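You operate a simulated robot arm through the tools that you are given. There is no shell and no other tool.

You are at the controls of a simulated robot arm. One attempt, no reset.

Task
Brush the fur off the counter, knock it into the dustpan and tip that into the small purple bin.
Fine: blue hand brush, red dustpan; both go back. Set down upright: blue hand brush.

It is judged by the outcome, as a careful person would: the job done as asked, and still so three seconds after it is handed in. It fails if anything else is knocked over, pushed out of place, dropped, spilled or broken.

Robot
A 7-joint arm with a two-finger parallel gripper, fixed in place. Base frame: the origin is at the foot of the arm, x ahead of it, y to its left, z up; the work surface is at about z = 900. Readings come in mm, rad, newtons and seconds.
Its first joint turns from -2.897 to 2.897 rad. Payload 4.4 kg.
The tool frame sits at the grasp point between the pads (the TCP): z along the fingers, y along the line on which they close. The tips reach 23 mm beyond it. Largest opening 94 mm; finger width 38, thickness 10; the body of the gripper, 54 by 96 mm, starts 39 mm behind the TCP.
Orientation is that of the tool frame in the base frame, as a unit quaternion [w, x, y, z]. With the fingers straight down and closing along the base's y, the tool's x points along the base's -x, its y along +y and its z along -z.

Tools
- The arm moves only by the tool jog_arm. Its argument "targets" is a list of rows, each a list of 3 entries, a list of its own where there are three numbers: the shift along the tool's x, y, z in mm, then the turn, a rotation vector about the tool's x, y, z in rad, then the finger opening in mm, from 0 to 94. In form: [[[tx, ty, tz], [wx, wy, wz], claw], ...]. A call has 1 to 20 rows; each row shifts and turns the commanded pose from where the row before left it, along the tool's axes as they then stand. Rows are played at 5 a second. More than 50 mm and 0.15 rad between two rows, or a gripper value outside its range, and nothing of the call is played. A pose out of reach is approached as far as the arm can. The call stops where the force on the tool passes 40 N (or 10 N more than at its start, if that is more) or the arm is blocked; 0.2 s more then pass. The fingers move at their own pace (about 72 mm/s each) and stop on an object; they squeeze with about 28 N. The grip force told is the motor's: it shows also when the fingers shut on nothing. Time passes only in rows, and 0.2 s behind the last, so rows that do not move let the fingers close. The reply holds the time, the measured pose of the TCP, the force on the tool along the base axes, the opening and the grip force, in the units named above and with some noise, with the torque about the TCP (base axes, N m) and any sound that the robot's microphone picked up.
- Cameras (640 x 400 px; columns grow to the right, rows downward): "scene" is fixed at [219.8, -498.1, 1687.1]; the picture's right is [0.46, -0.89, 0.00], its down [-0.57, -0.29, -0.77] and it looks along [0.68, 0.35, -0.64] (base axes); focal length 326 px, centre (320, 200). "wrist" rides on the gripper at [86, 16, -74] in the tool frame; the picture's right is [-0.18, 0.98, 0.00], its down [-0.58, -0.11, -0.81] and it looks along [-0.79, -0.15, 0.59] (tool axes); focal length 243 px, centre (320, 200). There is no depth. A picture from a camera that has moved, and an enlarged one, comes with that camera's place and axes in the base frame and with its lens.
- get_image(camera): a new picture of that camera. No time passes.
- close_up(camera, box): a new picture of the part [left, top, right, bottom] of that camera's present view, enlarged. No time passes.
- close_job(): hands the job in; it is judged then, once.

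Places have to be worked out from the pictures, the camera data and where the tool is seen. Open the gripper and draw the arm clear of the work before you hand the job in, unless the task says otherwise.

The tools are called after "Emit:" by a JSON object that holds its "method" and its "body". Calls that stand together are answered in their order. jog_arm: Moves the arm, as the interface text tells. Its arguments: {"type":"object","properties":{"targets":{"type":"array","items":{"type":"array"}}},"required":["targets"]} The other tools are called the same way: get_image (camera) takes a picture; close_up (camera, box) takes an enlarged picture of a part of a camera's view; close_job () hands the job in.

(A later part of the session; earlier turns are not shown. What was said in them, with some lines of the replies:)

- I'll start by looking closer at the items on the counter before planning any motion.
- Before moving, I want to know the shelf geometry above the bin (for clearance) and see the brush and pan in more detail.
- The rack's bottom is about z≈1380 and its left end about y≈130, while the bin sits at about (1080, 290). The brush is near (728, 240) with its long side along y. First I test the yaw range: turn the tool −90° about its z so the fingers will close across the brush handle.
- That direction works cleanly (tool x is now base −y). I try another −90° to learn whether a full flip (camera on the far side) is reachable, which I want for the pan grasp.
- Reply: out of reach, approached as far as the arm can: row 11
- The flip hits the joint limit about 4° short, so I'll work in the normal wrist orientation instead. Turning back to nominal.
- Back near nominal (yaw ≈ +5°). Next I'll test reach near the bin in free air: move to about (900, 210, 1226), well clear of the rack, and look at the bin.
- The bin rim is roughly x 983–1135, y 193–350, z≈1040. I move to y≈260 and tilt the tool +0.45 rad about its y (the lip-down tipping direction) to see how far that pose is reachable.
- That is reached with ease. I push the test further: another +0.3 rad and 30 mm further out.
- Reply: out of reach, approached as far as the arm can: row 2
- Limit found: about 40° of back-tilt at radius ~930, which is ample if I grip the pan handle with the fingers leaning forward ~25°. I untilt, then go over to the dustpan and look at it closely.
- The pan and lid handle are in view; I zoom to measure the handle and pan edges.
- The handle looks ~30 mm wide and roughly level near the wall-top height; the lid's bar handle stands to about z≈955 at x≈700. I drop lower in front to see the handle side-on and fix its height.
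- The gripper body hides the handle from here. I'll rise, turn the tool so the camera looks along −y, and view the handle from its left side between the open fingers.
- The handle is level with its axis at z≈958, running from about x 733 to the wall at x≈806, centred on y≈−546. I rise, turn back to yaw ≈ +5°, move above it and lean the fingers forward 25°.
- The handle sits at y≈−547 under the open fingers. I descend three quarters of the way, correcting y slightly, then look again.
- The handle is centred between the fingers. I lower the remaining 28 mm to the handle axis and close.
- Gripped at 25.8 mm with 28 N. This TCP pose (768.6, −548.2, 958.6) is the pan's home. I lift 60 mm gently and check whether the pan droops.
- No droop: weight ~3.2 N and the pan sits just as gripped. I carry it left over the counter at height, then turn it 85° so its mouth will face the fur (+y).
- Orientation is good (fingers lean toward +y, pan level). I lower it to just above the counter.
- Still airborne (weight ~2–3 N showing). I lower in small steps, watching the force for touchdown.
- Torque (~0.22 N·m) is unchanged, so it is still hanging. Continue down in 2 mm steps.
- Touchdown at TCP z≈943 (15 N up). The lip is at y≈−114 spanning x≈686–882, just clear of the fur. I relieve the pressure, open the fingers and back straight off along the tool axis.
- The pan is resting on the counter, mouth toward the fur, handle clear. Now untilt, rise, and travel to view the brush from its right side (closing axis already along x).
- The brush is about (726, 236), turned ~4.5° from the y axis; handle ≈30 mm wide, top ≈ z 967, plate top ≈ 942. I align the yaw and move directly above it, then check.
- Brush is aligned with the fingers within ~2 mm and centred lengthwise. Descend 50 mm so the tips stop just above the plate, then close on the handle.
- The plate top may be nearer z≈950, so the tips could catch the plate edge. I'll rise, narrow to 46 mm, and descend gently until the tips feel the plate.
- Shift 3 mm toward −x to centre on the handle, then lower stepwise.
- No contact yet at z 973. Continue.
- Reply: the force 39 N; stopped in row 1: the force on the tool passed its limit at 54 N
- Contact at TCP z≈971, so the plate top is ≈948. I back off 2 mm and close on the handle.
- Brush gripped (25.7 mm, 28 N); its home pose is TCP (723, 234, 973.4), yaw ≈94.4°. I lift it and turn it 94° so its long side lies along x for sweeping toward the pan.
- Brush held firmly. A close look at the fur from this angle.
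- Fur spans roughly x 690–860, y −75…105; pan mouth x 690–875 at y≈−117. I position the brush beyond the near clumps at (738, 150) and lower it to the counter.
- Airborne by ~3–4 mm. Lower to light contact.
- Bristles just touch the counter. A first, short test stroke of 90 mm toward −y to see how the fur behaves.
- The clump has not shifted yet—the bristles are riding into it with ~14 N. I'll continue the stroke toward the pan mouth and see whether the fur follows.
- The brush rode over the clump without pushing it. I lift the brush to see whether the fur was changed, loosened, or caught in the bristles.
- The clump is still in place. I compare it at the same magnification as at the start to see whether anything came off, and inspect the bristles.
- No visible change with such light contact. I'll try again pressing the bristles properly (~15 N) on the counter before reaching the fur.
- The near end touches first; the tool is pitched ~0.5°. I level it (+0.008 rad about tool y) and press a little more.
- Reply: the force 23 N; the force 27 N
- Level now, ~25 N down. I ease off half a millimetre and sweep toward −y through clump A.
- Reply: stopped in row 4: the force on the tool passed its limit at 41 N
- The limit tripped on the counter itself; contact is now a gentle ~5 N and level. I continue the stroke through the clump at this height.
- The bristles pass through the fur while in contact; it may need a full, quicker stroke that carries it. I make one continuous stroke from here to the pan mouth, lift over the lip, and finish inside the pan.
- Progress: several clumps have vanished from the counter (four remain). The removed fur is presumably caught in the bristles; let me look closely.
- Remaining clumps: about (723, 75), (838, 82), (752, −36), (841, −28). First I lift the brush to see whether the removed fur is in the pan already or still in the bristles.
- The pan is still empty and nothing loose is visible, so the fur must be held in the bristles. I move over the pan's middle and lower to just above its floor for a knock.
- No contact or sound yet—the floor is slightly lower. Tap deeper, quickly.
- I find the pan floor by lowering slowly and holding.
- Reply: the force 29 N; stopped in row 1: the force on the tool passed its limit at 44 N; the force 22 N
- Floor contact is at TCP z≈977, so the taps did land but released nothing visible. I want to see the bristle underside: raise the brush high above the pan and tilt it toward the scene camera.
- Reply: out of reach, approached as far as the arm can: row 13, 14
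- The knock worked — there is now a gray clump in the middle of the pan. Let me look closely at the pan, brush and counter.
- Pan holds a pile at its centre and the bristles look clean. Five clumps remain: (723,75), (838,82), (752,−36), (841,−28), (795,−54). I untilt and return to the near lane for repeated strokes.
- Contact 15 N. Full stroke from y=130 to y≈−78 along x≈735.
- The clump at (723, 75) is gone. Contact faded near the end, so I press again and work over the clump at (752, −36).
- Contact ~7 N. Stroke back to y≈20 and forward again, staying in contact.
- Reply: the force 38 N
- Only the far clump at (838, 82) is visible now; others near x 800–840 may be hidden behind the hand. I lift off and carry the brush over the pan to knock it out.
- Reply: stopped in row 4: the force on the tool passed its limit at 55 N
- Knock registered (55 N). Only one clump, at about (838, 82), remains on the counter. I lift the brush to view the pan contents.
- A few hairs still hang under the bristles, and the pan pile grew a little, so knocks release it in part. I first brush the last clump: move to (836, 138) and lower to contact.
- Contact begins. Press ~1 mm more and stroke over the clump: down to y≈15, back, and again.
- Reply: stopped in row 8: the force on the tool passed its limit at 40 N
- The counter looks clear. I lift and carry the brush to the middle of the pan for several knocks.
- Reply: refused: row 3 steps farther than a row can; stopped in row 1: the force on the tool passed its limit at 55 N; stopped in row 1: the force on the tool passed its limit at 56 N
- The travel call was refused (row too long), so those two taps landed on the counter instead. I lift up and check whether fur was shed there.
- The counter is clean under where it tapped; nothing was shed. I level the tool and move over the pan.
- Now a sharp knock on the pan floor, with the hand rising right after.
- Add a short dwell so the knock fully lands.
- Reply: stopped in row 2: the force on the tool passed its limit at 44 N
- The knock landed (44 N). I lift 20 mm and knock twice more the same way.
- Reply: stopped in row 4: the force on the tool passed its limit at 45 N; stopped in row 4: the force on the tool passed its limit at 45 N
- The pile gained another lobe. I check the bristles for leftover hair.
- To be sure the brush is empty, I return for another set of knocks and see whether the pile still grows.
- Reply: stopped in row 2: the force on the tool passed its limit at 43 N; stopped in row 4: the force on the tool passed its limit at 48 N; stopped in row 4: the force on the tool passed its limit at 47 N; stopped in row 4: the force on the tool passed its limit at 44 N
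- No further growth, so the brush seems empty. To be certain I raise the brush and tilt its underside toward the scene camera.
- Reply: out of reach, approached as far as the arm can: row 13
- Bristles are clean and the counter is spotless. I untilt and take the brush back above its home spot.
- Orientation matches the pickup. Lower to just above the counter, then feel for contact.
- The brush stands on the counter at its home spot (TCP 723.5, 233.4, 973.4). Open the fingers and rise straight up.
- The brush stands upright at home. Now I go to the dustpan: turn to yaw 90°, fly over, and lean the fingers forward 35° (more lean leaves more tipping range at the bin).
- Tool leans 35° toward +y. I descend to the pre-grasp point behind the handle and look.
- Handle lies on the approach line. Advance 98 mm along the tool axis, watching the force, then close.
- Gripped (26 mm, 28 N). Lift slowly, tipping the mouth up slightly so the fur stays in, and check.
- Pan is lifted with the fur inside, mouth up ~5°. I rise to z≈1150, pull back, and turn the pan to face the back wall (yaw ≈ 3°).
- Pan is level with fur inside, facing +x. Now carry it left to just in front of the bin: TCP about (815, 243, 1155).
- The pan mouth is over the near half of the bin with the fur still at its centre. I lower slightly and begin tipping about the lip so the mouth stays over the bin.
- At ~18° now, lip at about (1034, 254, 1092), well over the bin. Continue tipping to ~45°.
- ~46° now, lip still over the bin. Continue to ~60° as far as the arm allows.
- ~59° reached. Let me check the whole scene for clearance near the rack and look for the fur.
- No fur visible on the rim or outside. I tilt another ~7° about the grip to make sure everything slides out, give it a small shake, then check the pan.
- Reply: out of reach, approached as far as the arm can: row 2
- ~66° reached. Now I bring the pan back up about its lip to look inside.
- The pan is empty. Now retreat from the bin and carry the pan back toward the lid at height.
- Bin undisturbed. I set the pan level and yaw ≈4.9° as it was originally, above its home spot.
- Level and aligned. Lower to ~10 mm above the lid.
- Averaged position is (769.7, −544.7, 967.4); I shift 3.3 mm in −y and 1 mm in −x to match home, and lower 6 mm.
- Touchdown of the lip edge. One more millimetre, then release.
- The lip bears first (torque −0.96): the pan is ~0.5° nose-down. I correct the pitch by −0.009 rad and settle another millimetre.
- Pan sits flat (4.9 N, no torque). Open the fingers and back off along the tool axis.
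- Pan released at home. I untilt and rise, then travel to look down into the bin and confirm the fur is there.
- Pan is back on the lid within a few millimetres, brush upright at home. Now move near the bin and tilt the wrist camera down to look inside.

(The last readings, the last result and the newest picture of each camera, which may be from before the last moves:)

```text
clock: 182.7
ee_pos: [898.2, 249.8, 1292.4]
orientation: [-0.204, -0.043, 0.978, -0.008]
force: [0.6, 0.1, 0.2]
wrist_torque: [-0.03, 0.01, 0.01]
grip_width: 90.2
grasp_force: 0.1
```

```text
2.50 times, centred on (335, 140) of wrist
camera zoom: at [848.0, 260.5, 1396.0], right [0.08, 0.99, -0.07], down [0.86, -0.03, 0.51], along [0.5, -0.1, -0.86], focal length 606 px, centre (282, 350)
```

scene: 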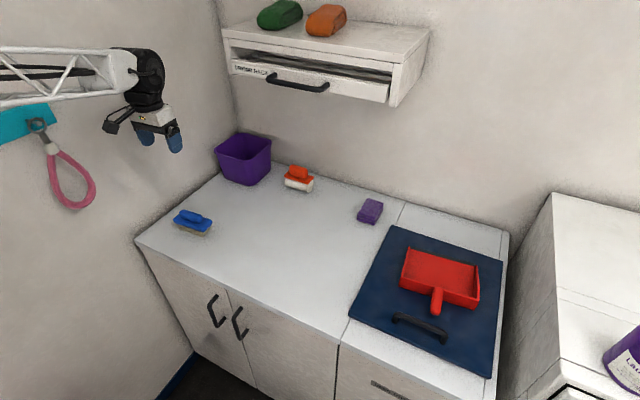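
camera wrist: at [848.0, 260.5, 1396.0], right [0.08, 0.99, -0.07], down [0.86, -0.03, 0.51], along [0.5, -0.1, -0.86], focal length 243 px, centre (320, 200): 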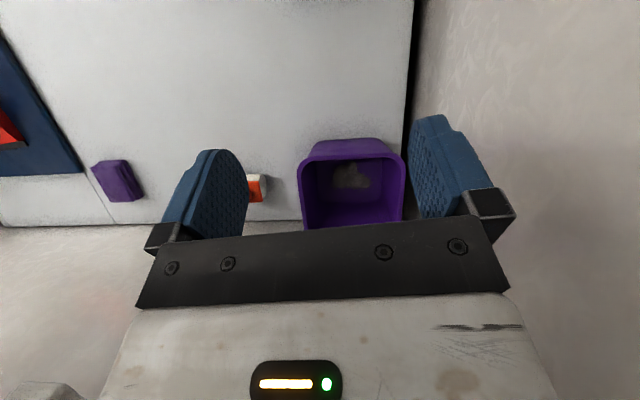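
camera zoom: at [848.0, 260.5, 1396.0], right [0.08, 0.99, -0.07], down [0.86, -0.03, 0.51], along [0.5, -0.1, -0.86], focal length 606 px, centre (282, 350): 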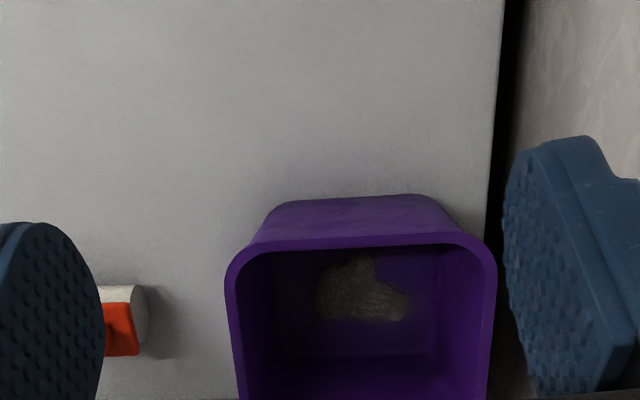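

The fur lies in the bottom of the purple bin and the counter is clean. I untilt and draw the arm back clear to its starting area with the gripper open.

Emit:
{"method": "jog_arm", "body": {"targets": [[[0, 0, 0], [0, -0.14, 0], 94], [[0, 0, 0], [0, -0.14, 0], 94], [[0, 0, 0], [0, -0.14, 0], 94], [[40, 0, 0], [0, 0, 0], 94], [[40, 0, 0], [0, 0, 0], 94], [[35, -30, -15], [0, 0, 0], 94], [[35, -30, -15], [0, 0, 0], 94], [[30, -30, -15], [0, 0, 0], 94], [[30, -35, -15], [0, 0, 0], 94], [[20, -35, -15], [0, 0, 0], 94], [[20, -35, -15], [0, 0, 0], 94], [[0, 0, -20], [0, 0, 0], 94], [[0, 0, 0], [0, 0, 0], 94]]}}

Emit:
{"method": "get_image", "body": {"camera": "scene"}}

Emit:
{"method": "close_up", "body": {"camera": "scene", "box": [130, 120, 410, 320]}}

Emit:
{"method": "get_image", "body": {"camera": "wrist"}}

```text
clock: 185.5
ee_pos: [667.0, 33.9, 1400.8]
orientation: [0.005, -0.043, 0.999, 0.0]
force: [-0.3, -0.9, 0.5]
wrist_torque: [-0.03, 0.0, -0.02]
grip_width: 93.8
grasp_force: 0.1
```

```text
taken
```

scene: 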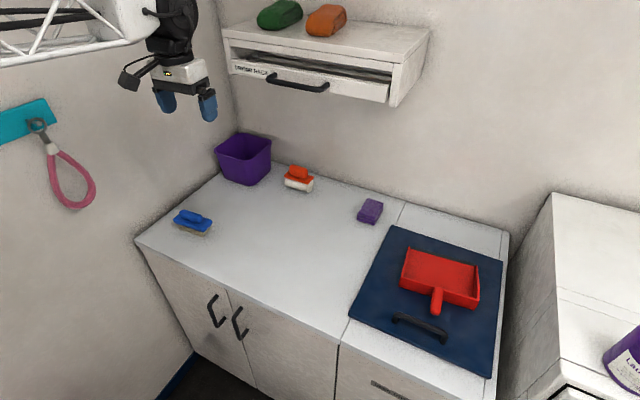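

```text
2.00 times, centred on (270, 220) of scene
camera zoom: at [219.8, -498.1, 1687.1], right [0.46, -0.89, 0.0], down [-0.57, -0.29, -0.77], along [0.68, 0.35, -0.64], focal length 652 px, centre (420, 160)
```

zoom: 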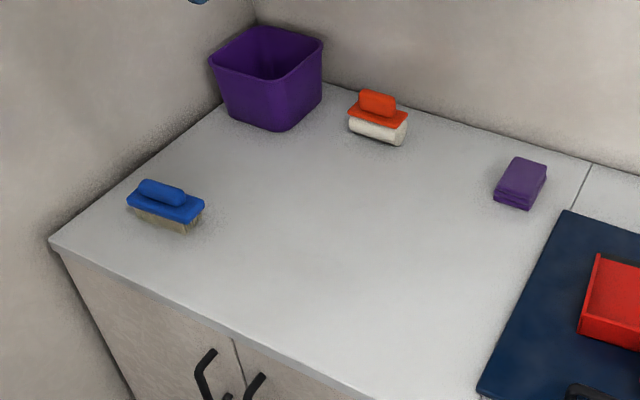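

```text
taken
camera wrist: at [577.8, 42.1, 1475.1], right [0.1, 1.0, 0.0], down [0.58, -0.06, 0.81], along [0.81, -0.08, -0.58], focal length 243 px, centre (320, 200)
```

wrist: 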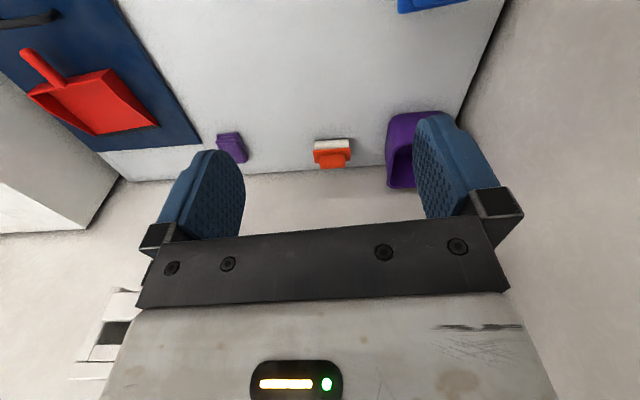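

Everything is as asked: the counter is clean, the fur is in the purple bin, and the brush stands upright at its home. The dustpan is back on the lid, nothing else has moved, and the arm is clear with the gripper open. I'm handing the job in.

Emit:
{"method": "close_job", "body": {}}

```text
The job is handed in.
```

The fur is off the counter and in the small purple bin. I looked into the bin with the wrist camera before handing in, and the fur was at the bottom.

- **Brush:** the blue hand brush is back at its spot, standing upright, with its bristles clean.
- **Dustpan:** the red dustpan is empty and back on the blue lid, within a few millimetres of where it started.
- **Everything else:** nothing else looks moved in the final pictures. The gripper is open and the arm is back at its starting position.

While emptying the brush, one of my moves was refused, so two knocks meant for the dustpan landed on the bare counter instead. No fur came off there and nothing was disturbed.
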